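You operate a simulated robot arm through the tools that you are given. There is no shell and no other tool.

You run a simulated robot arm. Do the job below in one go: nothing can be reset, and whatever is moved stays where it is left.

JOB
Tilt the small board to 20 and rule a line at mark C.
Fine: green pencil; one line, 8 cm or more, drawn at that tilt; leave board and rule so, the yellow knob loose; put the pencil back. Set down upright: what you pick out.

Only the result counts: the job must be done as asked and must still hold three seconds after the hand-in. Knocking over, shifting, dropping, spilling or breaking anything else fails it.

ROBOT AND FRAMES
A 7-joint arm with a three-finger gripper, fixed in place. Base frame: the origin is at the foot of the arm, x ahead of it, y to its left, z up; the work surface is at about z = 790. Lengths are in mm, angles in rad, forces in N, time in s.
Its first joint turns from -2.897 to 2.897 rad. Payload 2.69 kg.
The TCP is the grasp point between the finger pads, 30 mm short of the fingertips. In the tool frame z runs along the fingers and y along their closing line. Largest opening 128 mm; the body of the gripper starts 117 mm behind the TCP.
Orientation is told as [roll, pitch, yaw] about the base's x, y, z axes, in that order, counted from this pose: with the fingers straight down and closing along the base's y, the tool's x points along the base's -x, its y along +y and its z along -z.

CONTROLS
- The arm moves only by the tool nudge_tool. Its argument "increments" is a list of rows, each a list of 7 numbers: the shift along the tool's x, y, z in mm, then the turn, a rotation vector about the tool's x, y, z in rad, then the finger opening in mm, from 0 to 128. In form: [[dx, dy, dz, wx, wy, wz, grip], ...]. A call has 1 to 20 rows; each row is the pose to reach, as a shift and turn from the pose commanded when the call began, along the tool's axes at that moment. Rows are played at 5 a second. More than 50 mm and 0.15 rad between two rows, or a gripper value outside its range, and nothing of the call is played. A pose out of reach is approached as far as the arm can. The call stops where the force on the tool passes 40 N (or 10 N more than at its start, if that is more) or the arm is blocked; 0.2 s more then pass. Each finger halts on what it meets, pressing with about 23 N; the grip force reading is that of the motor and also rises with nothing between the fingers. The clock runs only during rows and for 0.2 s after the last one: add rows that repeat a pose to give the fingers time. The reply holds the time, the measured pose of the TCP, the force on the tool along the base axes, the opening and the grip force, in the units named above and with some noise, with the torque about the TCP (base axes, N m) and any sound that the robot's microphone picked up.
- Cameras (640 x 400 px; columns grow to the right, rows downward): "scene" is fixed at [221, 503.2, 1515.3]; the picture's right is [-0.15, -0.99, 0.00], its down [-0.84, 0.13, -0.53] and it looks along [0.53, -0.08, -0.84] (base axes); focal length 319 px, centre (320, 200). "wrist" rides on the gripper at [58, 54, -131] in the tool frame; the picture's right is [-0.68, 0.74, 0.00], its down [-0.62, -0.57, -0.55] and it looks along [-0.40, -0.37, 0.84] (tool axes); focal length 234 px, centre (320, 200). There is no depth. A picture from a camera that has moved, and an enlarged one, comes with that camera's place and axes in the base frame and with its lens.
- capture(camera): a new picture of that camera. The clock stands still meanwhile.
- raise_lower(by): slides the trunk up (or, below 0, down) by that many mm; the arm rides with it, the base frame stays. It gives what a move gives, with no picture.
- enlarge(camera, box): a new picture of the part [left, top, right, bottom] of that camera's present view, enlarged. The clock stands still meanwhile.
- close_job(): hands the job in; it is judged then, once.

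Places have to be worked out from the pictures, the camera data and where the tool is seen. Open the gripper and draw the arm clear of the work before you hand the job in, unless the task says otherwise.

The tools are called after "Call:" by a JSON object that holds its "api" and its "payload". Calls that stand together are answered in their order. nudge_tool: Moves the arm, as the interface text tells. Its arguments: {"type":"object","properties":{"increments":{"type":"array"}},"required":["increments"]} The other tools are called the same way: raise_lower (by) slides the trunk up or down; capture (camera) takes a picture; enlarge (camera, box) takes an enlarged picture of a part of a camera's view; close_job () hands the job in.

At the start:

```text
clock: 0.0
tcp_pos: [669.5, 448.2, 1104.2]
tcp_rot: [0.001, 0.0, 0.0]
ft_force: [-0.4, 0.5, 0.0]
ft_torque: [0.0, -0.02, 0.01]
grip_width: 127.8
grasp_force: 0.2
trunk travel left (down, up): [-150.0, 200.0]
```

scene: 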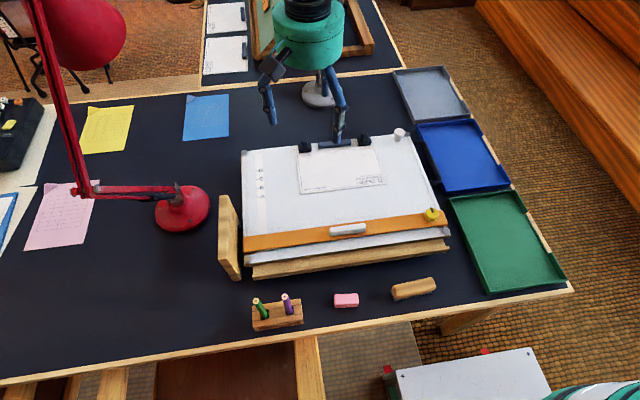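
wrist: 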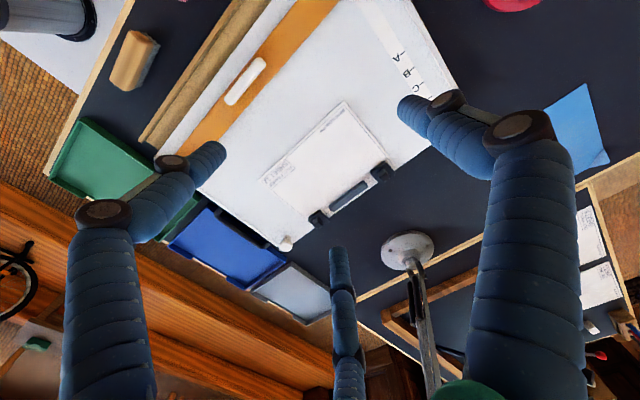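

I'll first look closely at the board, its marks, its knobs and the pencil holder.

Call:
{"api": "enlarge", "payload": {"camera": "scene", "box": [210, 120, 370, 220]}}

Call:
{"api": "enlarge", "payload": {"camera": "scene", "box": [210, 190, 370, 290]}}

Call:
{"api": "enlarge", "payload": {"camera": "scene", "box": [340, 110, 500, 210]}}

Call:
{"api": "enlarge", "payload": {"camera": "scene", "box": [340, 190, 500, 290]}}

Call:
{"api": "enlarge", "payload": {"camera": "scene", "box": [220, 260, 380, 360]}}

Call:
{"api": "enlarge", "payload": {"camera": "wrist", "box": [320, 0, 480, 100]}}

```text
4.00 times, centred on (290, 170) of scene
camera zoom: at [221.0, 503.2, 1515.3], right [-0.15, -0.99, 0.0], down [-0.84, 0.13, -0.53], along [0.53, -0.08, -0.84], focal length 1278 px, centre (440, 320)
```

zoom: 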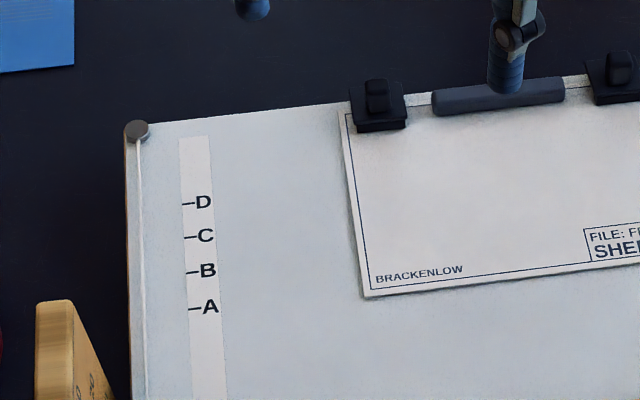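

```text
4.00 times, centred on (290, 240) of scene
camera zoom: at [221.0, 503.2, 1515.3], right [-0.15, -0.99, 0.0], down [-0.84, 0.13, -0.53], along [0.53, -0.08, -0.84], focal length 1278 px, centre (440, 40)
```

zoom: 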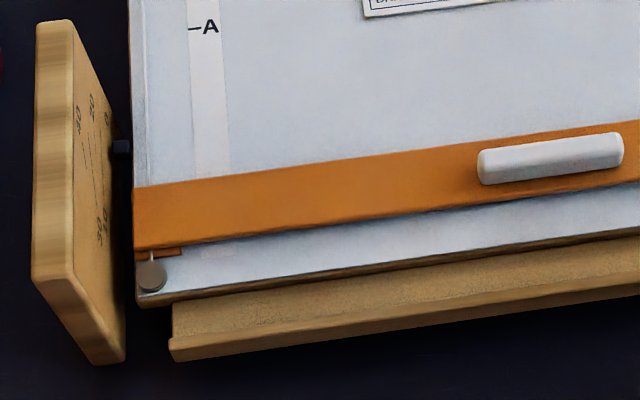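

```text
4.00 times, centred on (420, 160) of scene
camera zoom: at [221.0, 503.2, 1515.3], right [-0.15, -0.99, 0.0], down [-0.84, 0.13, -0.53], along [0.53, -0.08, -0.84], focal length 1278 px, centre (-80, 360)
```

zoom: 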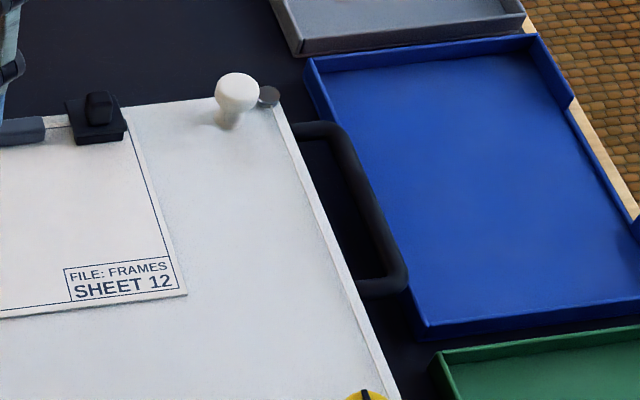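

```text
4.00 times, centred on (420, 240) of scene
camera zoom: at [221.0, 503.2, 1515.3], right [-0.15, -0.99, 0.0], down [-0.84, 0.13, -0.53], along [0.53, -0.08, -0.84], focal length 1278 px, centre (-80, 40)
```

zoom: 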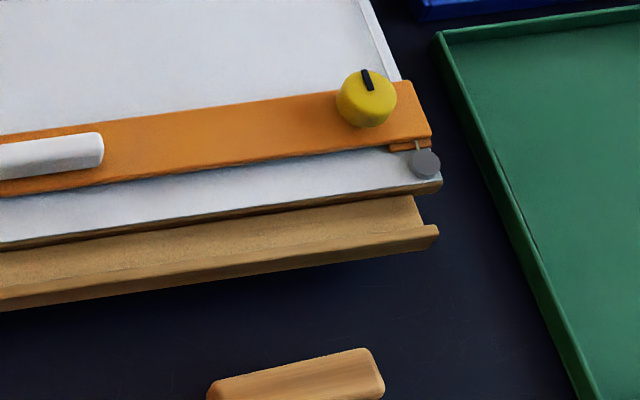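

```text
4.00 times, centred on (300, 310) of scene
camera zoom: at [221.0, 503.2, 1515.3], right [-0.15, -0.99, 0.0], down [-0.84, 0.13, -0.53], along [0.53, -0.08, -0.84], focal length 1278 px, centre (400, -240)
```

zoom: 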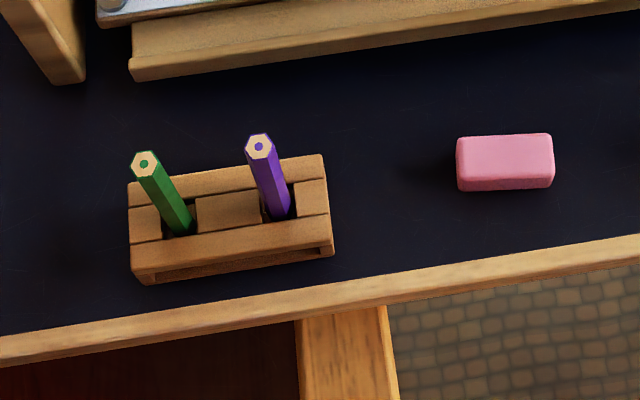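

```text
4.00 times, centred on (400, 50) of wrist
camera zoom: at [611.0, 502.4, 1234.2], right [0.68, 0.74, 0.0], down [0.62, -0.57, 0.55], along [0.4, -0.37, -0.84], focal length 937 px, centre (0, 800)
```

zoom: 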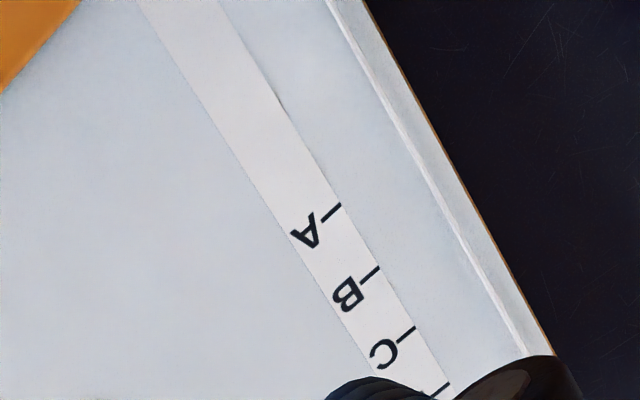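

The board sits on a base with a scaled wooden panel on its left. I'll zoom further on that panel, on the board's right-hand side and on the pencil holder.

Call:
{"api": "enlarge", "payload": {"camera": "scene", "box": [215, 185, 263, 285]}}

Call:
{"api": "enlarge", "payload": {"camera": "scene", "box": [290, 125, 370, 175]}}

Call:
{"api": "enlarge", "payload": {"camera": "scene", "box": [390, 120, 454, 200]}}

Call:
{"api": "enlarge", "payload": {"camera": "wrist", "box": [240, 140, 400, 260]}}

Call:
{"api": "enlarge", "payload": {"camera": "wrist", "box": [120, 0, 320, 160]}}

Call:
{"api": "enlarge", "payload": {"camera": "scene", "box": [0, 80, 130, 260]}}

Call:
{"api": "enlarge", "payload": {"camera": "scene", "box": [190, 0, 390, 110]}}

```text
4.00 times, centred on (239, 235) of scene
camera zoom: at [221.0, 503.2, 1515.3], right [-0.15, -0.99, 0.0], down [-0.84, 0.13, -0.53], along [0.53, -0.08, -0.84], focal length 1278 px, centre (644, 60)
```

zoom: 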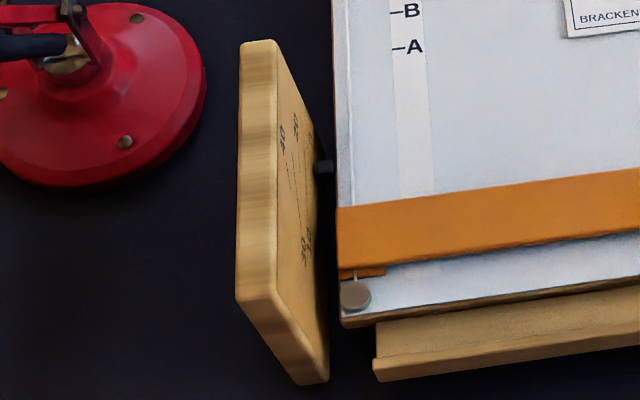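

```text
8.00 times, centred on (330, 150) of scene
camera zoom: at [221.0, 503.2, 1515.3], right [-0.15, -0.99, 0.0], down [-0.84, 0.13, -0.53], along [0.53, -0.08, -0.84], focal length 2555 px, centre (240, 600)
```

zoom: 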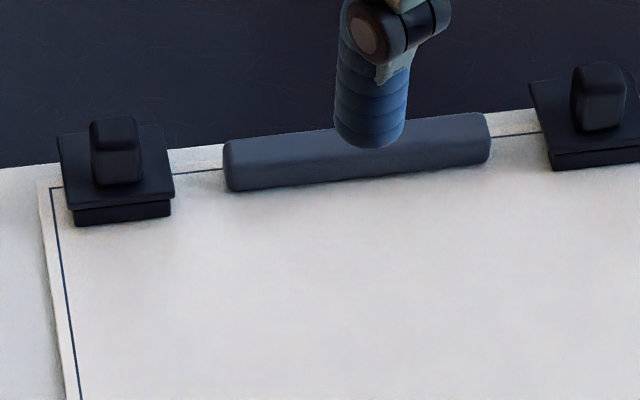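

```text
5.00 times, centred on (422, 160) of scene
camera zoom: at [221.0, 503.2, 1515.3], right [-0.15, -0.99, 0.0], down [-0.84, 0.13, -0.53], along [0.53, -0.08, -0.84], focal length 1597 px, centre (-190, 400)
```

zoom: 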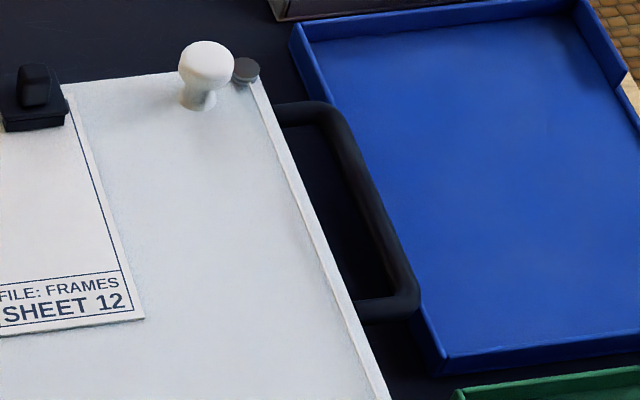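

```text
3.33 times, centred on (320, 200) of wrist
camera zoom: at [611.0, 502.4, 1234.2], right [0.68, 0.74, 0.0], down [0.62, -0.57, 0.55], along [0.4, -0.37, -0.84], focal length 781 px, centre (320, 200)
```

zoom: 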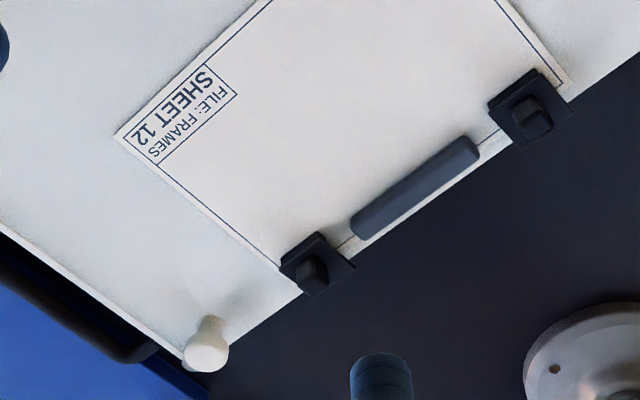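

```text
2.50 times, centred on (220, 80) of wrist
camera zoom: at [611.0, 502.4, 1234.2], right [0.68, 0.74, 0.0], down [0.62, -0.57, 0.55], along [0.4, -0.37, -0.84], focal length 585 px, centre (570, 500)
```

zoom: 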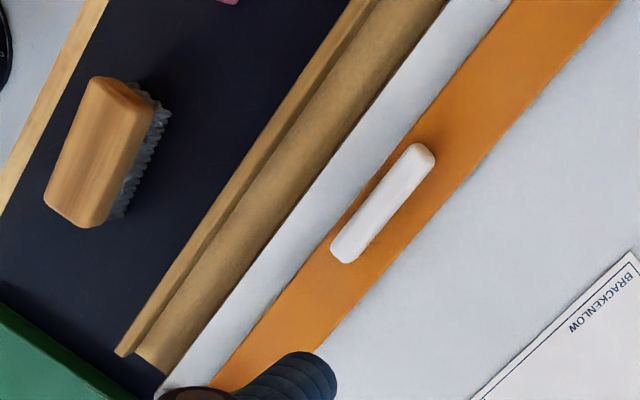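

```text
2.22 times, centred on (65, 170) of scene
camera zoom: at [221.0, 503.2, 1515.3], right [-0.15, -0.99, 0.0], down [-0.84, 0.13, -0.53], along [0.53, -0.08, -0.84], focal length 710 px, centre (887, 267)
```

zoom: 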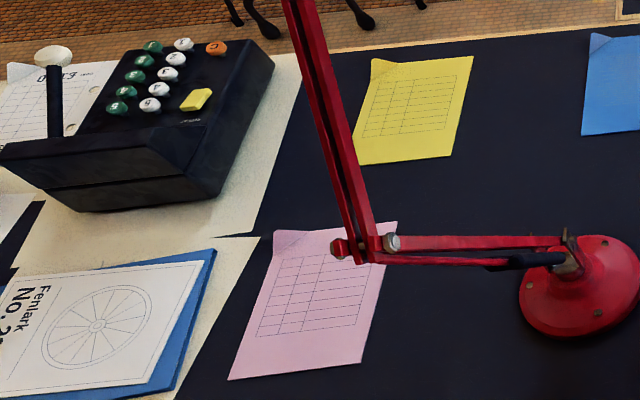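

```text
3.20 times, centred on (290, 55) of scene
camera zoom: at [221.0, 503.2, 1515.3], right [-0.15, -0.99, 0.0], down [-0.84, 0.13, -0.53], along [0.53, -0.08, -0.84], focal length 1022 px, centre (416, 664)
```

zoom: 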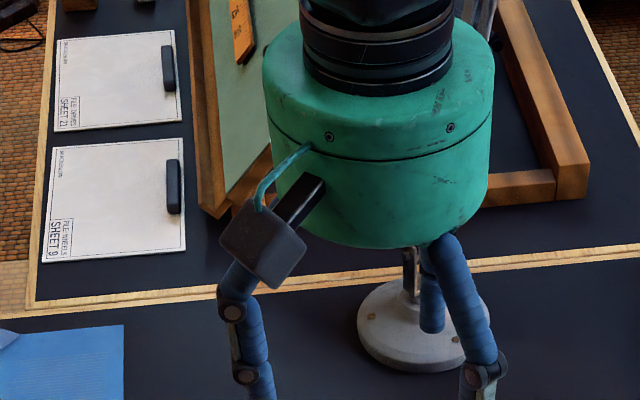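

The scale panel stands at about x 490–640, y 650–668, up to z≈915. The board is nearly flat at z≈800–815, x 515–880, y 130–635. I'll turn the wrist so its camera looks toward +y and can read the scale.

Call:
{"api": "nudge_tool", "payload": {"increments": [[0, 5, 10, 0, 0, -0.14, 127], [5, 8, 20, 0, 0, -0.28, 127], [10, 10, 30, 0, 0, -0.42, 127], [15, 12, 40, 0, 0, -0.56, 127], [20, 14, 50, 0, 0, -0.7, 127], [25, 16, 60, 0, 0, -0.84, 127], [30, 18, 70, 0, 0, -0.98, 127], [35, 20, 80, 0, 0, -1.12, 127], [40, 22, 90, 0, 0, -1.26, 127], [45, 24, 95, 0, 0, -1.4, 127], [50, 26, 100, 0, 0, -1.54, 127], [55, 28, 105, 0, 0, -1.68, 127], [60, 30, 110, 0, 0, -1.82, 127], [65, 30, 115, 0, 0, -1.96, 127], [70, 30, 120, 0, 0, -2.1, 127], [70, 30, 120, 0, 0, -2.24, 127], [70, 30, 120, 0, 0, -2.3, 127]]}}

Call:
{"api": "capture", "payload": {"camera": "wrist"}}

Call:
{"api": "capture", "payload": {"camera": "scene"}}

```text
clock: 3.6
tcp_pos: [599.5, 476.9, 985.0]
tcp_rot: [0.001, 0.0, 2.299]
ft_force: [0.5, 0.5, -0.4]
ft_torque: [0.01, 0.02, 0.01]
grip_width: 126.8
grasp_force: 0.1
trunk travel left (down, up): [-150.0, 200.0]
```

```text
taken
camera wrist: at [598.5, 399.3, 1114.2], right [-1.0, 0.01, 0.0], down [0.01, 0.84, 0.55], along [0.01, 0.55, -0.84], focal length 234 px, centre (320, 200)
```

wrist: 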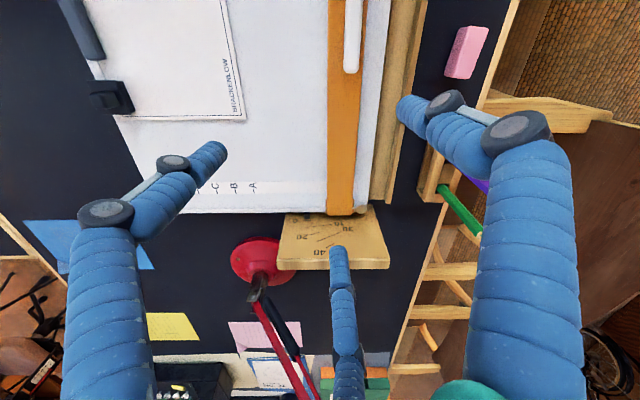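

```text
taken
```

scene: 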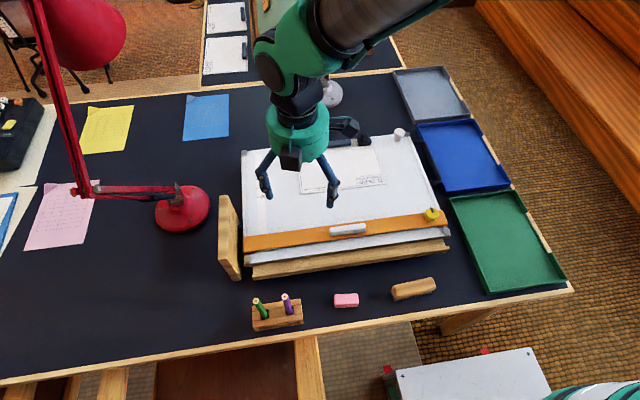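

The panel face is now in view; I'll enlarge it to read the scale and find the pointer.

Call:
{"api": "enlarge", "payload": {"camera": "wrist", "box": [270, 195, 400, 276]}}

Call:
{"api": "enlarge", "payload": {"camera": "wrist", "box": [180, 160, 280, 222]}}

Call:
{"api": "enlarge", "payload": {"camera": "wrist", "box": [400, 130, 500, 250]}}

```text
4.92 times, centred on (335, 236) of wrist
camera zoom: at [598.5, 399.3, 1114.2], right [-1.0, 0.01, 0.0], down [0.01, 0.84, 0.55], along [0.01, 0.55, -0.84], focal length 1153 px, centre (246, 25)
```

zoom: 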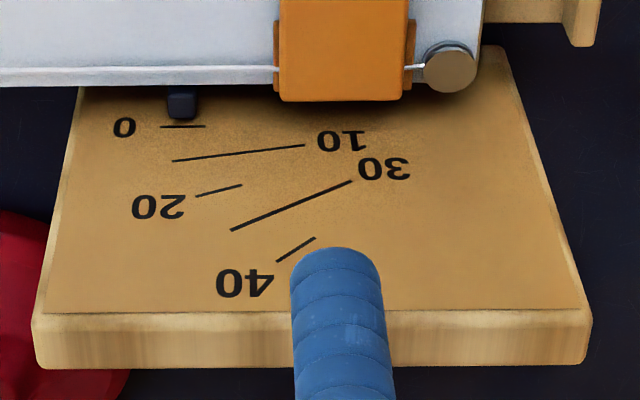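

```text
6.40 times, centred on (230, 191) of wrist
camera zoom: at [598.5, 399.3, 1114.2], right [-1.0, 0.01, 0.0], down [0.01, 0.84, 0.55], along [0.01, 0.55, -0.84], focal length 1499 px, centre (896, 258)
```

zoom: 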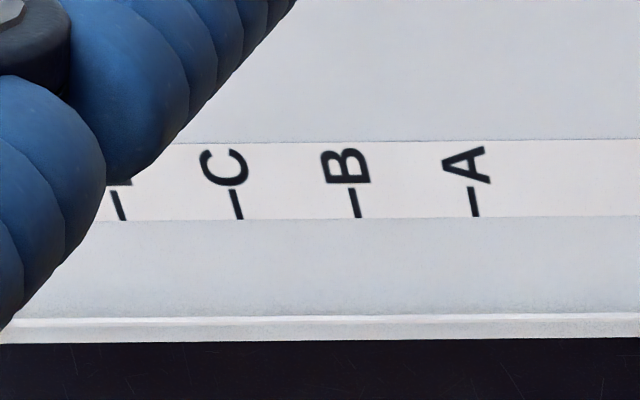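

```text
3.33 times, centred on (450, 190) of wrist
camera zoom: at [598.5, 399.3, 1114.2], right [-1.0, 0.01, 0.0], down [0.01, 0.84, 0.55], along [0.01, 0.55, -0.84], focal length 781 px, centre (-113, 233)
```

zoom: 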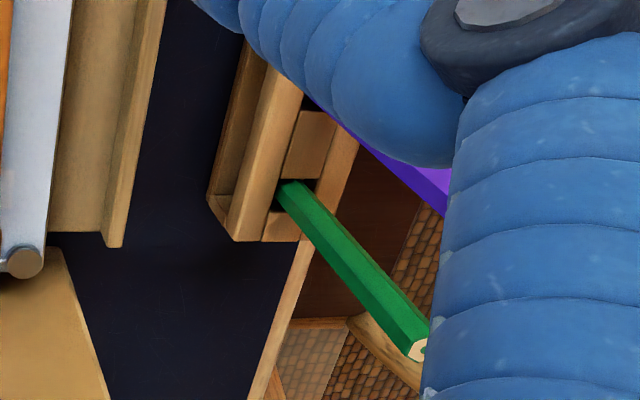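

The scale reads 0, 10, 20, 30, 40 and the pointer peg on the board's left edge sits at 0, so the board is flat. Next I'll look at the right side (handle, white knob, what's beneath the board) from the -y side with the tool tilted.

Call:
{"api": "nudge_tool", "payload": {"increments": [[40, 12, 0, 0, 0, 0, 127], [80, 30, 0, 0, 0, 0, 127], [120, 50, 0, 0, 0, 0, 127], [160, 68, 0, 0.05, -0.056, 0, 127], [200, 87, 0, 0.1, -0.112, 0, 127], [240, 105, 0, 0.16, -0.18, 0, 127], [280, 124, 0, 0.22, -0.246, 0, 127], [320, 143, 0, 0.28, -0.314, 0, 127], [360, 162, 10, 0.34, -0.381, 0, 127], [400, 180, 20, 0.4, -0.448, 0, 127], [440, 195, 40, 0.466, -0.522, 0, 127], [462, 198, 60, 0.466, -0.522, 0, 127], [462, 198, 85, 0.466, -0.522, 0, 127]]}}

Call:
{"api": "capture", "payload": {"camera": "wrist"}}

Call:
{"api": "capture", "payload": {"camera": "scene"}}

```text
clock: 6.4
tcp_pos: [759.9, 1.4, 899.7]
tcp_rot: [-0.512, -0.5, 2.432]
ft_force: [1.5, -0.1, 0.6]
ft_torque: [0.03, -0.04, 0.01]
grip_width: 126.7
grasp_force: 0.0
trunk travel left (down, up): [-150.0, 200.0]
```

```text
taken
camera wrist: at [759.1, -143.5, 946.2], right [-1.0, 0.01, 0.01], down [0.01, 0.29, 0.96], along [0.01, 0.96, -0.29], focal length 234 px, centre (320, 200)
```

wrist: 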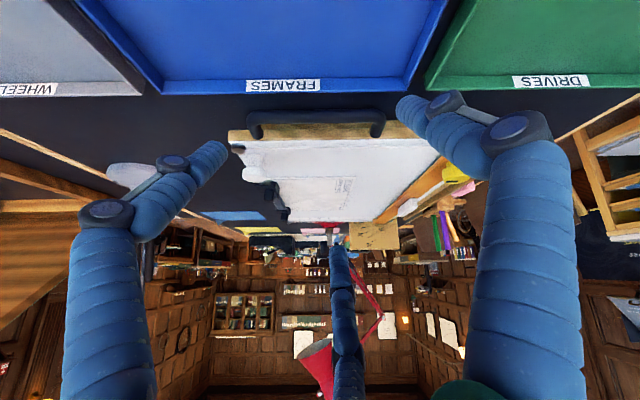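

```text
taken
```

scene: 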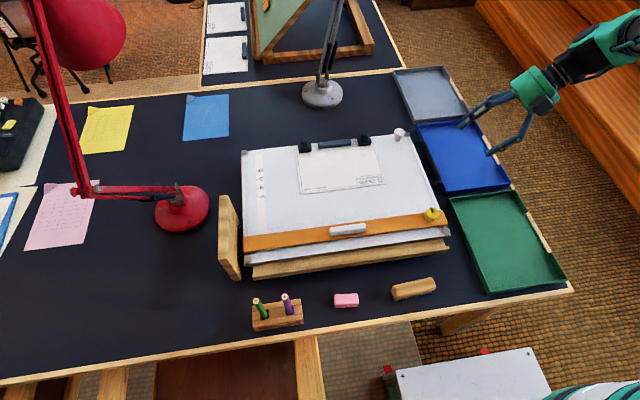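

The view from the right shows the board lying on a wooden base with the black handle on its side. I'll enlarge that.

Call:
{"api": "enlarge", "payload": {"camera": "wrist", "box": [220, 90, 400, 200]}}

Call:
{"api": "enlarge", "payload": {"camera": "wrist", "box": [340, 110, 500, 260]}}

Call:
{"api": "enlarge", "payload": {"camera": "wrist", "box": [220, 150, 300, 230]}}

Call:
{"api": "enlarge", "payload": {"camera": "scene", "box": [280, 110, 420, 200]}}

```text
3.56 times, centred on (310, 145) of wrist
camera zoom: at [759.1, -143.5, 946.2], right [-1.0, 0.01, 0.01], down [0.01, 0.29, 0.96], along [0.01, 0.96, -0.29], focal length 833 px, centre (356, 396)
```

zoom: 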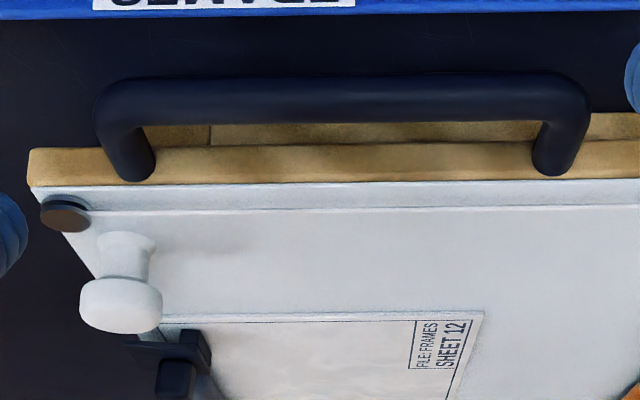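

```text
2.67 times, centred on (420, 185) of wrist
camera zoom: at [759.1, -143.5, 946.2], right [-1.0, 0.01, 0.01], down [0.01, 0.29, 0.96], along [0.01, 0.96, -0.29], focal length 624 px, centre (53, 240)
```

zoom: 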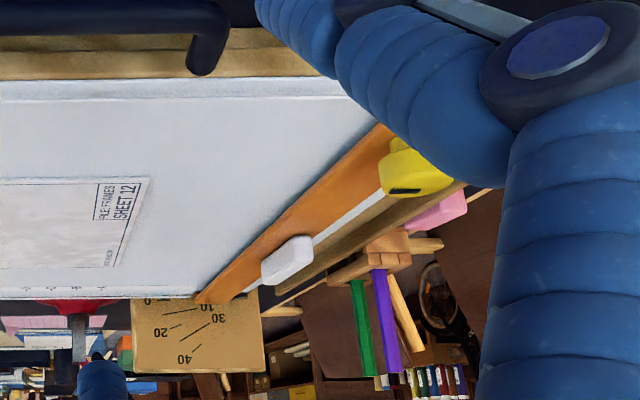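

```text
5.00 times, centred on (260, 190) of wrist
camera zoom: at [759.1, -143.5, 946.2], right [-1.0, 0.01, 0.01], down [0.01, 0.29, 0.96], along [0.01, 0.96, -0.29], focal length 1171 px, centre (620, 250)
```

zoom: 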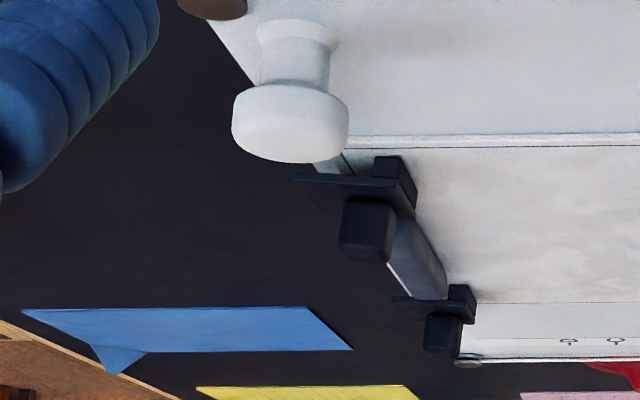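

```text
4.44 times, centred on (350, 155) of scene
camera zoom: at [221.0, 503.2, 1515.3], right [-0.15, -0.99, 0.0], down [-0.84, 0.13, -0.53], along [0.53, -0.08, -0.84], focal length 1420 px, centre (187, 400)
```

zoom: 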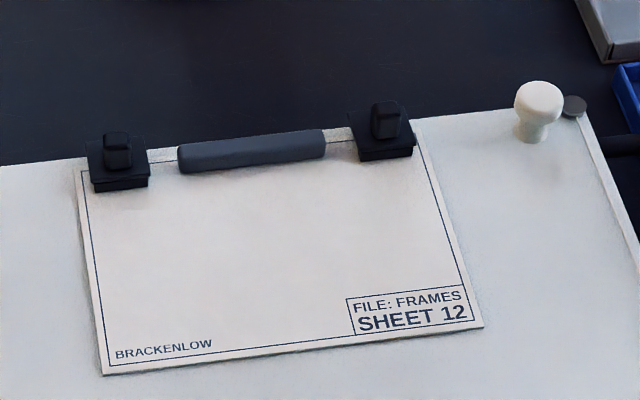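

The white knob is a mushroom grip and the black U-handle is fixed to the board's wooden side edge. Next I'll untilt the tool and move toward the yellow knob to inspect it.

Call:
{"api": "nudge_tool", "payload": {"increments": [[-19, -17, -31, -0.05, 0.056, 0, 127], [-38, -34, -61, -0.12, 0.135, 0, 127], [-70, -34, -61, -0.2, 0.224, 0, 127], [-110, -20, -40, -0.27, 0.302, 0, 127], [-150, -10, -10, -0.34, 0.381, 0, 127], [-190, 5, 20, -0.41, 0.459, 0, 127], [-230, 20, 45, -0.466, 0.522, 0, 127], [-262, 30, 65, -0.466, 0.522, 0, 127], [-290, 40, 82, -0.466, 0.522, 0, 127]]}}

```text
refused: row 5 steps farther than a row can; nothing moved
```

One step was slightly too long, so I'm replaying the same move with finer rows.

Call:
{"api": "nudge_tool", "payload": {"increments": [[-19, -17, -31, -0.05, 0.056, 0, 127], [-38, -34, -61, -0.12, 0.135, 0, 127], [-70, -34, -61, -0.2, 0.224, 0, 127], [-105, -20, -45, -0.27, 0.302, 0, 127], [-140, -10, -22, -0.34, 0.381, 0, 127], [-175, 0, 5, -0.41, 0.459, 0, 127], [-210, 15, 30, -0.466, 0.522, 0, 127], [-250, 28, 55, -0.466, 0.522, 0, 127], [-290, 40, 82, -0.466, 0.522, 0, 127]]}}

Call:
{"api": "capture", "payload": {"camera": "wrist"}}

```text
clock: 8.4
tcp_pos: [535.5, 198.7, 959.5]
tcp_rot: [-0.001, 0.0, 2.299]
ft_force: [-0.3, 0.1, 0.2]
ft_torque: [0.04, 0.03, -0.01]
grip_width: 126.9
grasp_force: 0.0
trunk travel left (down, up): [-150.0, 200.0]
```

```text
taken
camera wrist: at [534.1, 120.1, 1088.9], right [-1.0, 0.01, 0.0], down [0.01, 0.84, 0.55], along [0.01, 0.55, -0.84], focal length 234 px, centre (320, 200)
```

wrist: 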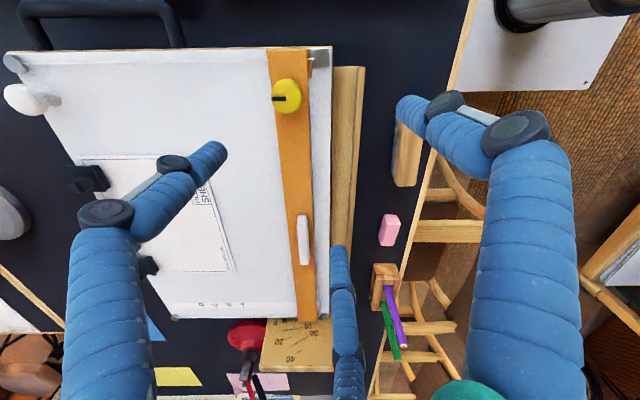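

Call:
{"api": "enlarge", "payload": {"camera": "wrist", "box": [250, 40, 350, 120]}}

Call:
{"api": "enlarge", "payload": {"camera": "wrist", "box": [270, 200, 350, 260]}}

Call:
{"api": "enlarge", "payload": {"camera": "wrist", "box": [360, 250, 440, 370]}}

Call:
{"api": "enlarge", "payload": {"camera": "wrist", "box": [0, 0, 200, 120]}}

```text
5.00 times, centred on (300, 80) of wrist
camera zoom: at [534.1, 120.1, 1088.9], right [-1.0, 0.01, 0.0], down [0.01, 0.84, 0.55], along [0.01, 0.55, -0.84], focal length 1171 px, centre (420, 800)
```

zoom: 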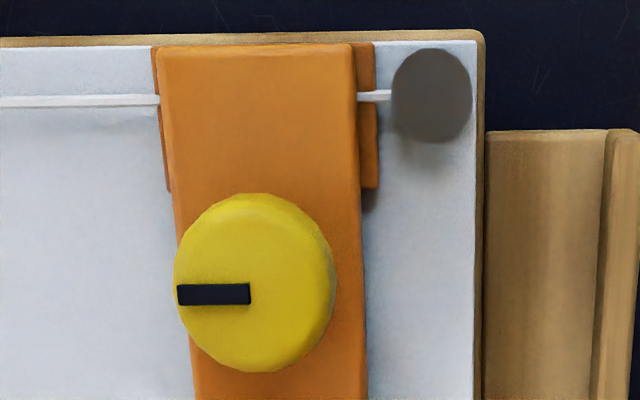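

```text
6.67 times, centred on (310, 230) of wrist
camera zoom: at [534.1, 120.1, 1088.9], right [-1.0, 0.01, 0.0], down [0.01, 0.84, 0.55], along [0.01, 0.55, -0.84], focal length 1561 px, centre (387, 0)
```

zoom: 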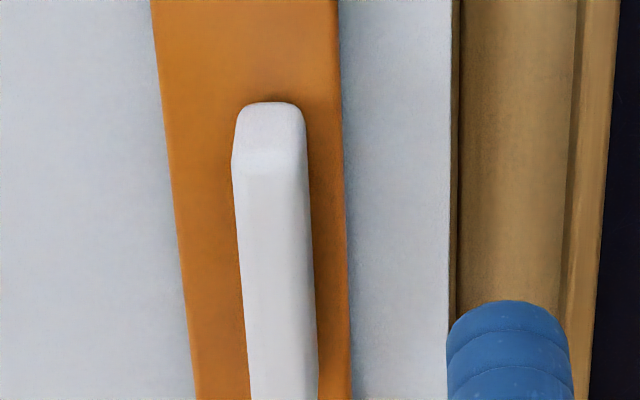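

```text
3.33 times, centred on (400, 310) of wrist
camera zoom: at [534.1, 120.1, 1088.9], right [-1.0, 0.01, 0.0], down [0.01, 0.84, 0.55], along [0.01, 0.55, -0.84], focal length 781 px, centre (53, -167)
```

zoom: 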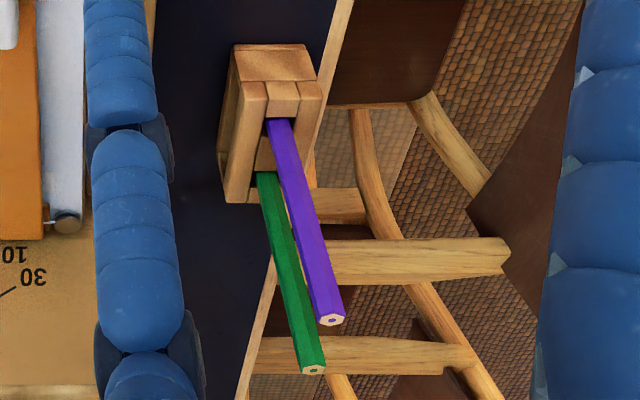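

```text
3.20 times, centred on (100, 60) of wrist
camera zoom: at [534.1, 120.1, 1088.9], right [-1.0, 0.01, 0.0], down [0.01, 0.84, 0.55], along [0.01, 0.55, -0.84], focal length 749 px, centre (1024, 648)
```

zoom: 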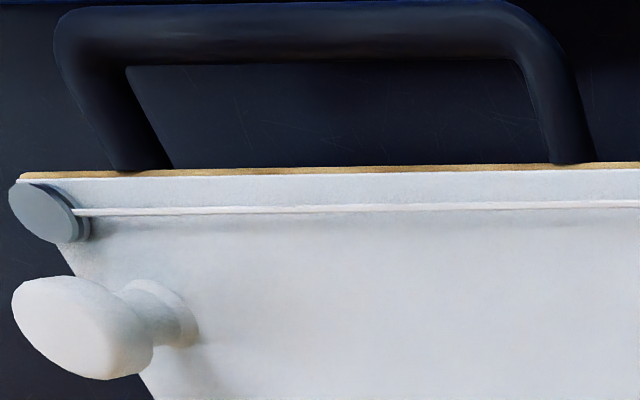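

The views of the fingers don't quite match the simple gripper model, so I'll close the gripper partway in free air and watch where the pads go in both cameras, as a calibration.

Call:
{"api": "nudge_tool", "payload": {"increments": [[0, 0, 0, 0, 0, 0, 40], [0, 0, 0, 0, 0, 0, 40], [0, 0, 0, 0, 0, 0, 40]]}}

Call:
{"api": "capture", "payload": {"camera": "wrist"}}

Call:
{"api": "capture", "payload": {"camera": "scene"}}

Call:
{"api": "enlarge", "payload": {"camera": "scene", "box": [380, 130, 540, 230]}}

```text
clock: 9.2
tcp_pos: [534.8, 198.3, 959.1]
tcp_rot: [0.001, 0.0, 2.299]
ft_force: [-0.2, -0.4, -0.1]
ft_torque: [-0.03, -0.03, -0.02]
grip_width: 39.9
grasp_force: 0.1
trunk travel left (down, up): [-150.0, 200.0]
```

```text
taken
camera wrist: at [534.3, 120.2, 1088.7], right [-1.0, 0.01, 0.0], down [0.01, 0.84, 0.55], along [0.01, 0.55, -0.84], focal length 234 px, centre (320, 200)
```

wrist: 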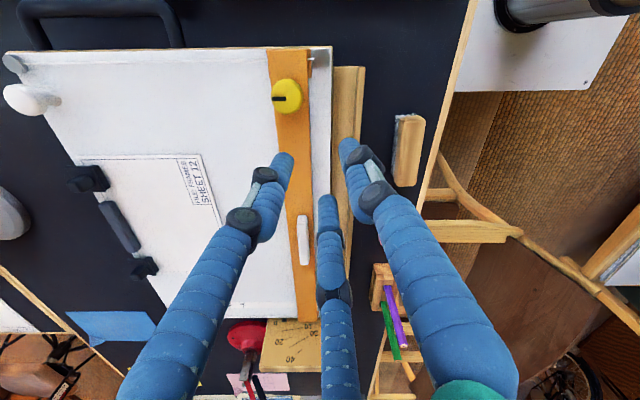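

```text
taken
```

scene: 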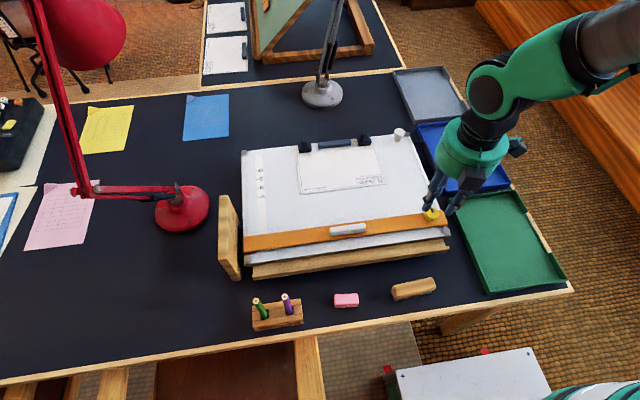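

```text
4.00 times, centred on (460, 180) of scene
camera zoom: at [221.0, 503.2, 1515.3], right [-0.15, -0.99, 0.0], down [-0.84, 0.13, -0.53], along [0.53, -0.08, -0.84], focal length 1278 px, centre (-240, 280)
```

zoom: 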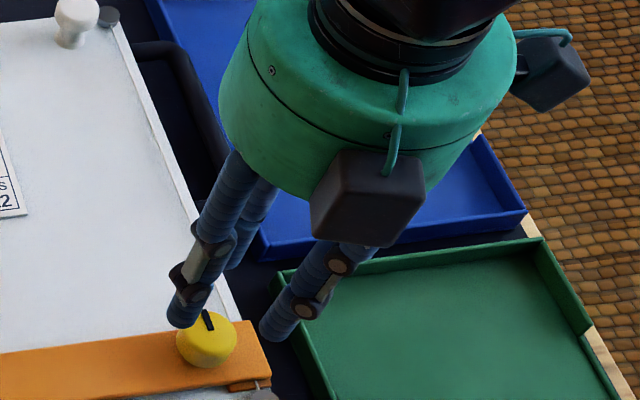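

The hand shows three fingers, but both camera models agree well with the TCP readings. Triangulation puts the board top at z≈783 and the table nearer 745–750, lower than stated, so I'll rely on close-ups. Next I turn back to yaw 0 and take a close look at the white knob.

Call:
{"api": "nudge_tool", "payload": {"increments": [[11, -13, 0, 0, 0, 0.145, 127], [22, -26, 0, 0, 0, 0.29, 127], [33, -39, 0, 0, 0, 0.435, 127], [44, -52, 0, 0, 0, 0.58, 127], [55, -65, 0, 0, 0, 0.725, 127], [66, -78, 0, 0, 0, 0.87, 127], [77, -91, 0, 0, 0, 1.015, 127], [88, -104, 0, 0, 0, 1.16, 127], [99, -117, 0, 0, 0, 1.305, 127], [110, -130, 0, 0, 0, 1.45, 127], [122, -143, 0, 0, 0, 1.595, 127], [134, -157, 10, 0, 0, 1.74, 127], [146, -171, 20, 0, 0, 1.885, 127], [158, -185, 35, 0, 0, 2.03, 127], [170, -198, 50, 0, 0, 2.175, 127], [181, -211, 69, 0, 0, 2.299, 127], [181, -211, 69, 0, 0, 2.299, 127]]}}

Call:
{"api": "capture", "payload": {"camera": "wrist"}}

Call:
{"api": "capture", "payload": {"camera": "scene"}}

```text
clock: 12.8
tcp_pos: [814.4, 204.4, 888.3]
tcp_rot: [-0.001, -0.001, 0.0]
ft_force: [0.5, 0.6, 0.1]
ft_torque: [0.0, 0.03, -0.02]
grip_width: 127.0
grasp_force: 0.1
trunk travel left (down, up): [-150.0, 200.0]
```

```text
taken
camera wrist: at [756.1, 259.1, 1018.7], right [0.68, 0.74, 0.0], down [0.62, -0.57, 0.55], along [0.4, -0.37, -0.84], focal length 234 px, centre (320, 200)
```

wrist: 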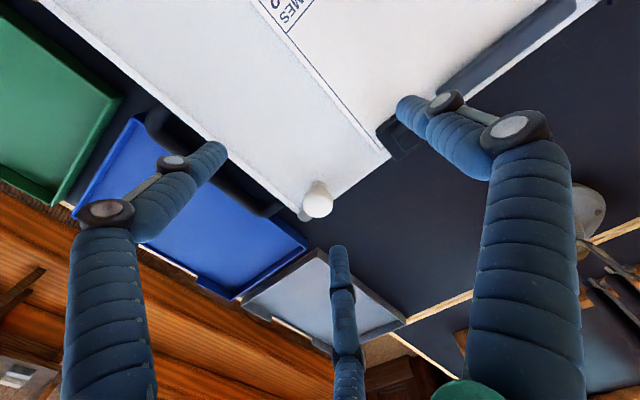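

```text
taken
```

scene: 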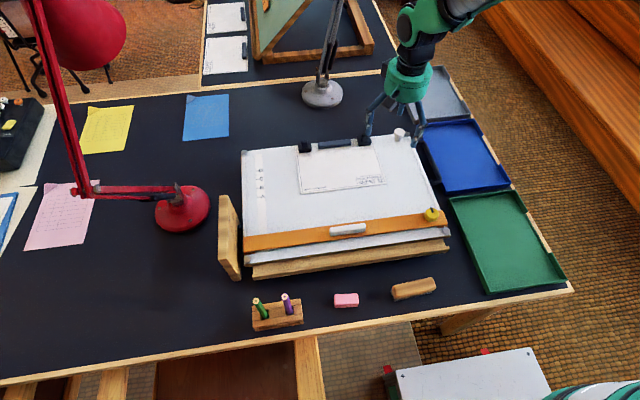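

Call:
{"api": "enlarge", "payload": {"camera": "wrist", "box": [270, 160, 370, 240]}}

Call:
{"api": "enlarge", "payload": {"camera": "scene", "box": [376, 110, 440, 160]}}

```text
5.00 times, centred on (320, 200) of wrist
camera zoom: at [756.1, 259.1, 1018.7], right [0.68, 0.74, 0.0], down [0.62, -0.57, 0.55], along [0.4, -0.37, -0.84], focal length 1171 px, centre (320, 200)
```

zoom: 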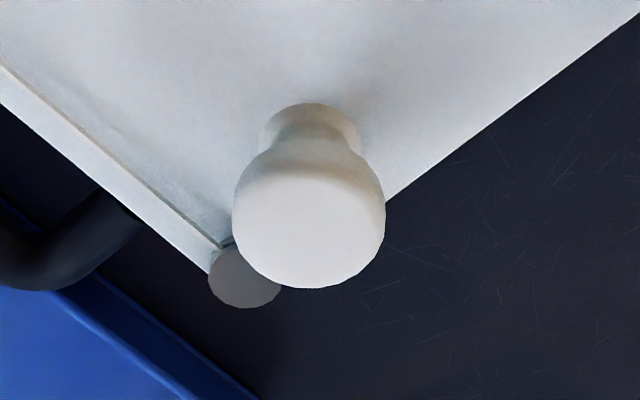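

```text
8.00 times, centred on (408, 135) of scene
camera zoom: at [221.0, 503.2, 1515.3], right [-0.15, -0.99, 0.0], down [-0.84, 0.13, -0.53], along [0.53, -0.08, -0.84], focal length 2555 px, centre (-384, 720)
```

zoom: 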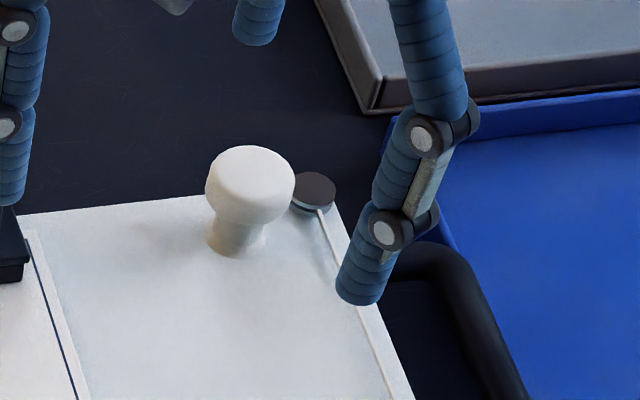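

Close-up triangulation puts the knob's head top at about (846, 174, 836). I'll move above it with the fingers at 64 mm opening and descend until the head is between the pads, keeping the tips clear of the board.

Call:
{"api": "nudge_tool", "payload": {"increments": [[-16, -15, 0, 0, 0, 0, 64], [-31.6, -30.4, 0, 0, 0, 0, 64], [-31.6, -30.4, 0, 0, 0, 0, 64], [-31.6, -30.4, 15, 0, 0, 0, 64], [-31.6, -30.4, 30, 0, 0, 0, 64], [-31.6, -30.4, 40, 0, 0, 0, 64], [-31.6, -30.4, 48, 0, 0, 0, 64], [-31.6, -30.4, 48, 0, 0, 0, 64]]}}

Call:
{"api": "capture", "payload": {"camera": "wrist"}}

Call:
{"api": "enlarge", "payload": {"camera": "scene", "box": [376, 90, 456, 150]}}

```text
clock: 14.6
tcp_pos: [846.3, 173.7, 841.6]
tcp_rot: [0.001, 0.0, 0.0]
ft_force: [-0.1, 0.6, 0.3]
ft_torque: [0.0, -0.02, 0.0]
grip_width: 64.0
grasp_force: 0.0
trunk travel left (down, up): [-150.0, 200.0]
```

```text
taken
camera wrist: at [787.4, 228.4, 971.5], right [0.68, 0.74, 0.0], down [0.62, -0.57, 0.55], along [0.4, -0.37, -0.84], focal length 234 px, centre (320, 200)
```

wrist: 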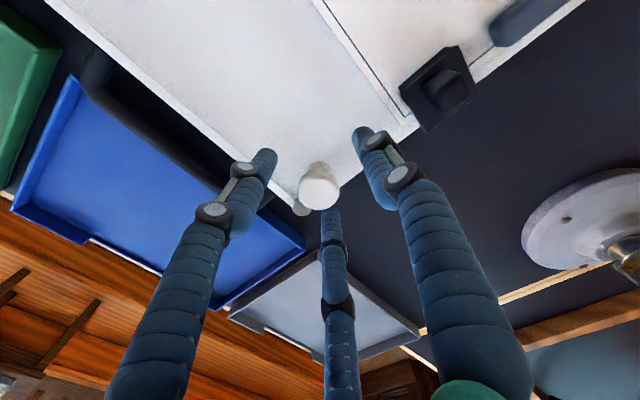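

```text
6.67 times, centred on (416, 120) of scene
camera zoom: at [221.0, 503.2, 1515.3], right [-0.15, -0.99, 0.0], down [-0.84, 0.13, -0.53], along [0.53, -0.08, -0.84], focal length 2130 px, centre (-320, 733)
```

zoom: 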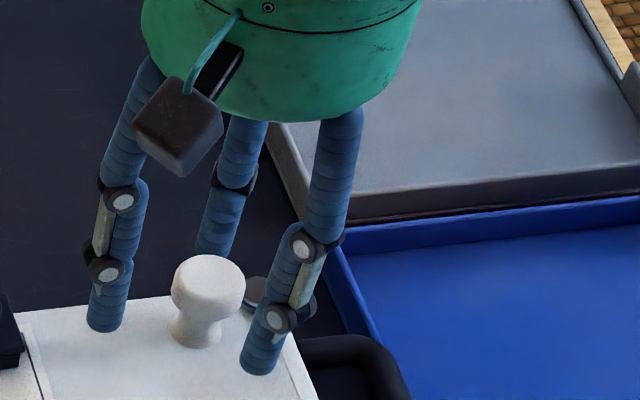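

The knob is centred between the fingers, so I'll go down 3 mm and close on it.

Call:
{"api": "nudge_tool", "payload": {"increments": [[0, 0, 3, 0, 0, 0, 64], [0, 0, 3, 0, 0, 0, 40], [0, 0, 3, 0, 0, 0, 10], [0, 0, 3, 0, 0, 0, 10], [0, 0, 3, 0, 0, 0, 10]]}}

Call:
{"api": "capture", "payload": {"camera": "wrist"}}

Call:
{"api": "enlarge", "payload": {"camera": "scene", "box": [376, 90, 456, 150]}}

```text
clock: 15.4
tcp_pos: [853.1, 167.6, 844.6]
tcp_rot: [0.0, -0.013, -0.003]
ft_force: [18.8, -23.5, 3.1]
ft_torque: [-1.04, -0.52, -0.09]
grip_width: 35.6
grasp_force: 19.1
trunk travel left (down, up): [-150.0, 200.0]
stopped in row 3: the force on the tool passed its limit at 44 N (the readings are from after the stop); the commanded pose is now the measured one
```

```text
taken
camera wrist: at [793.4, 223.3, 973.8], right [0.68, 0.74, 0.01], down [0.61, -0.57, 0.56], along [0.42, -0.37, -0.83], focal length 234 px, centre (320, 200)
```

wrist: 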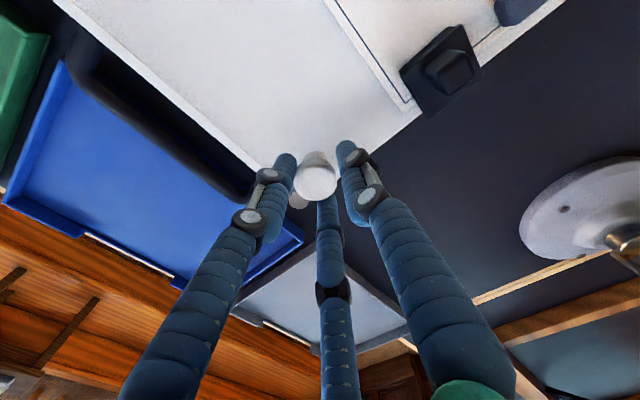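

```text
6.67 times, centred on (416, 120) of scene
camera zoom: at [221.0, 503.2, 1515.3], right [-0.15, -0.99, 0.0], down [-0.84, 0.13, -0.53], along [0.53, -0.08, -0.84], focal length 2130 px, centre (-320, 733)
```

zoom: 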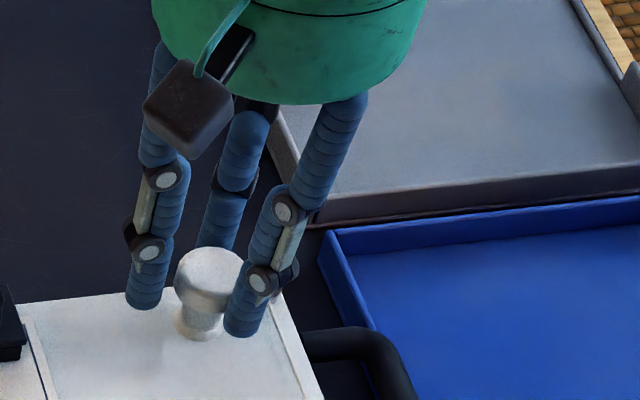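

Closing gave a sideways force (+x, −y) before both sides settled, so the knob was off-centre for the fingers. I'll open again, rise slightly and check the centring.

Call:
{"api": "nudge_tool", "payload": {"increments": [[0, 0, 0, 0, 0, 0, 70], [0, 0, 0, 0, 0, 0, 70], [0, 0, 0, 0, 0, 0, 70]]}}

Call:
{"api": "capture", "payload": {"camera": "wrist"}}

Call:
{"api": "enlarge", "payload": {"camera": "wrist", "box": [250, 130, 390, 230]}}

Call:
{"api": "enlarge", "payload": {"camera": "scene", "box": [376, 90, 456, 150]}}

```text
clock: 16.2
tcp_pos: [850.4, 170.2, 841.9]
tcp_rot: [-0.001, -0.008, 0.0]
ft_force: [0.1, 0.0, -0.5]
ft_torque: [0.0, 0.01, 0.01]
grip_width: 70.1
grasp_force: 0.0
trunk travel left (down, up): [-150.0, 200.0]
```

```text
taken
camera wrist: at [790.7, 225.9, 971.6], right [0.68, 0.74, 0.01], down [0.61, -0.57, 0.55], along [0.41, -0.37, -0.83], focal length 234 px, centre (320, 200)
```

wrist: 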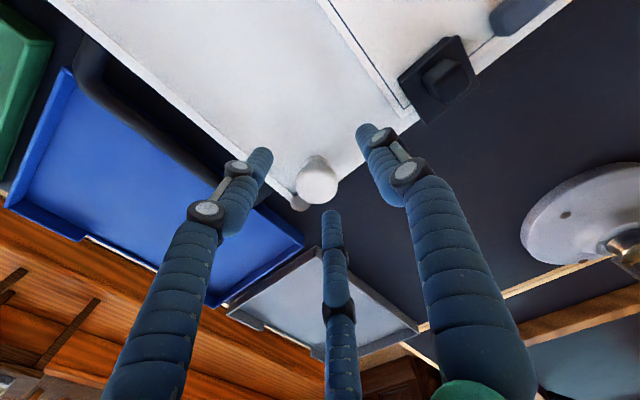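

```text
4.00 times, centred on (320, 180) of wrist
camera zoom: at [790.7, 225.9, 971.6], right [0.68, 0.74, 0.01], down [0.61, -0.57, 0.55], along [0.41, -0.37, -0.83], focal length 937 px, centre (320, 280)
```

zoom: 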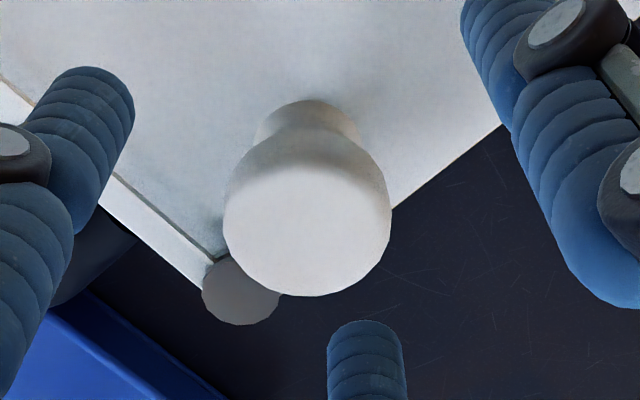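

```text
6.67 times, centred on (416, 120) of scene
camera zoom: at [221.0, 503.2, 1515.3], right [-0.15, -0.99, 0.0], down [-0.84, 0.13, -0.53], along [0.53, -0.08, -0.84], focal length 2130 px, centre (-320, 733)
```

zoom: 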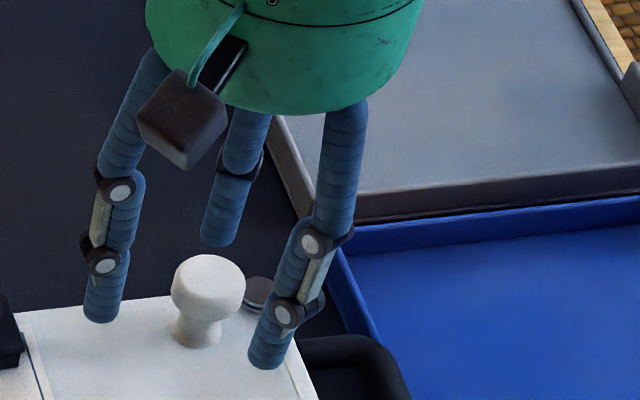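

The knob hasn't moved and the tool is better centred now. I'll close slowly to 38 mm and read the forces.

Call:
{"api": "nudge_tool", "payload": {"increments": [[0, 0, 0, 0, 0, 0, 50], [0, 0, 0, 0, 0, 0, 42], [0, 0, 0, 0, 0, 0, 40], [0, 0, 0, 0, 0, 0, 38]]}}

```text
clock: 17.2
tcp_pos: [850.7, 170.8, 843.2]
tcp_rot: [-0.001, -0.012, -0.003]
ft_force: [5.7, -5.6, 1.0]
ft_torque: [-0.21, -0.23, -0.03]
grip_width: 44.1
grasp_force: 4.4
trunk travel left (down, up): [-150.0, 200.0]
```

Contact came at 44 mm width on the (+x, −y) side, with torque indicating a contact about 35 mm below the TCP. So the knob is lower and further toward (+x, −y) than I thought. I'll open, shift, lower and try closing again.

Call:
{"api": "nudge_tool", "payload": {"increments": [[0, 0, 0, 0, 0, 0, 70], [0, 0, 0, 0, 0, 0, 70], [-3, -3, 0, 0, 0.01, 0, 70], [-5, -5, 5, 0, 0.01, 0, 70], [-5, -5, 10, 0, 0.01, 0, 70], [-5, -5, 13, 0, 0.01, 0, 70], [-5, -5, 13, 0, 0.01, 0, 70]]}}

Call:
{"api": "enlarge", "payload": {"camera": "wrist", "box": [250, 130, 390, 230]}}

Call:
{"api": "enlarge", "payload": {"camera": "scene", "box": [376, 90, 456, 150]}}

```text
clock: 18.8
tcp_pos: [855.7, 167.0, 829.9]
tcp_rot: [0.001, 0.001, -0.001]
ft_force: [0.2, 0.0, 0.1]
ft_torque: [0.01, -0.02, 0.01]
grip_width: 69.8
grasp_force: 0.0
trunk travel left (down, up): [-150.0, 200.0]
```

```text
4.00 times, centred on (320, 180) of wrist
camera zoom: at [797.4, 221.2, 959.5], right [0.68, 0.74, 0.0], down [0.62, -0.57, 0.55], along [0.4, -0.37, -0.84], focal length 937 px, centre (320, 280)
```

zoom: 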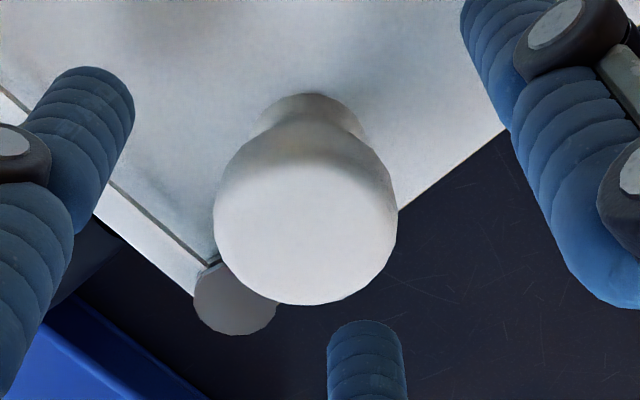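

```text
6.67 times, centred on (416, 120) of scene
camera zoom: at [221.0, 503.2, 1515.3], right [-0.15, -0.99, 0.0], down [-0.84, 0.13, -0.53], along [0.53, -0.08, -0.84], focal length 2130 px, centre (-320, 733)
```

zoom: 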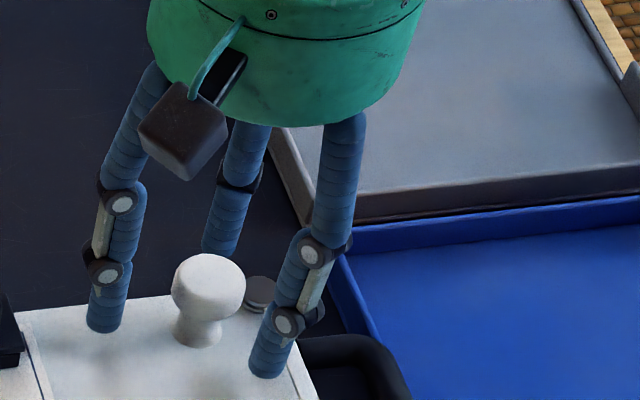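

Using the side view taken earlier, which has a good baseline, the knob head centre is at (856, 167.5, 815) and the board top at z≈784. The TCP is now centred, so I'll lower 6 mm and close.

Call:
{"api": "nudge_tool", "payload": {"increments": [[0, 0, 3, 0, 0, 0, 60], [0, 0, 6, 0, 0, 0, 50], [0, 0, 6, 0, 0, 0, 42], [0, 0, 6, 0, 0, 0, 38], [0, 0, 6, 0, 0, 0, 36]]}}

```text
clock: 20.0
tcp_pos: [855.0, 165.2, 824.0]
tcp_rot: [-0.001, 0.002, -0.001]
ft_force: [-1.1, -0.7, -0.8]
ft_torque: [0.01, -0.04, 0.03]
grip_width: 36.0
grasp_force: 0.0
trunk travel left (down, up): [-150.0, 200.0]
```

Still free at 36 mm, so I'll keep closing gently onto the head.

Call:
{"api": "nudge_tool", "payload": {"increments": [[0, 0, 0, 0, 0, 0, 33], [0, 0, 0, 0, 0, 0, 30], [0, 0, 0, 0, 0, 0, 28], [0, 0, 0, 0, 0, 0, 26]]}}

```text
clock: 21.0
tcp_pos: [855.0, 166.2, 822.8]
tcp_rot: [0.0, 0.001, -0.002]
ft_force: [-3.5, -2.7, -0.2]
ft_torque: [-0.01, 0.09, -0.03]
grip_width: 32.7
grasp_force: 5.1
trunk travel left (down, up): [-150.0, 200.0]
```

The fingers hold the head at 32.7 mm, matching its diameter, with small side forces. I'll now close to full force and check.

Call:
{"api": "nudge_tool", "payload": {"increments": [[0, 0, 0, 0, 0, 0, 20], [0, 0, 0, 0, 0, 0, 10], [0, 0, 0, 0, 0, 0, 10]]}}

Call:
{"api": "capture", "payload": {"camera": "wrist"}}

```text
clock: 21.8
tcp_pos: [853.3, 164.9, 824.1]
tcp_rot: [0.001, 0.001, -0.002]
ft_force: [-3.7, -4.5, -1.0]
ft_torque: [-0.06, 0.02, 0.01]
grip_width: 32.4
grasp_force: 17.2
trunk travel left (down, up): [-150.0, 200.0]
```

```text
taken
camera wrist: at [796.8, 220.7, 953.5], right [0.68, 0.74, 0.0], down [0.62, -0.57, 0.55], along [0.4, -0.37, -0.84], focal length 234 px, centre (320, 200)
```

wrist: 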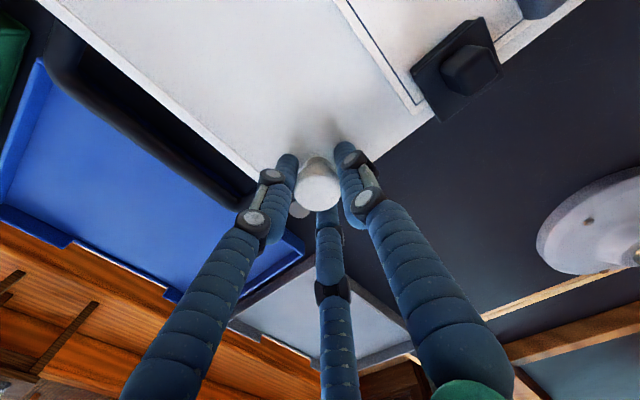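

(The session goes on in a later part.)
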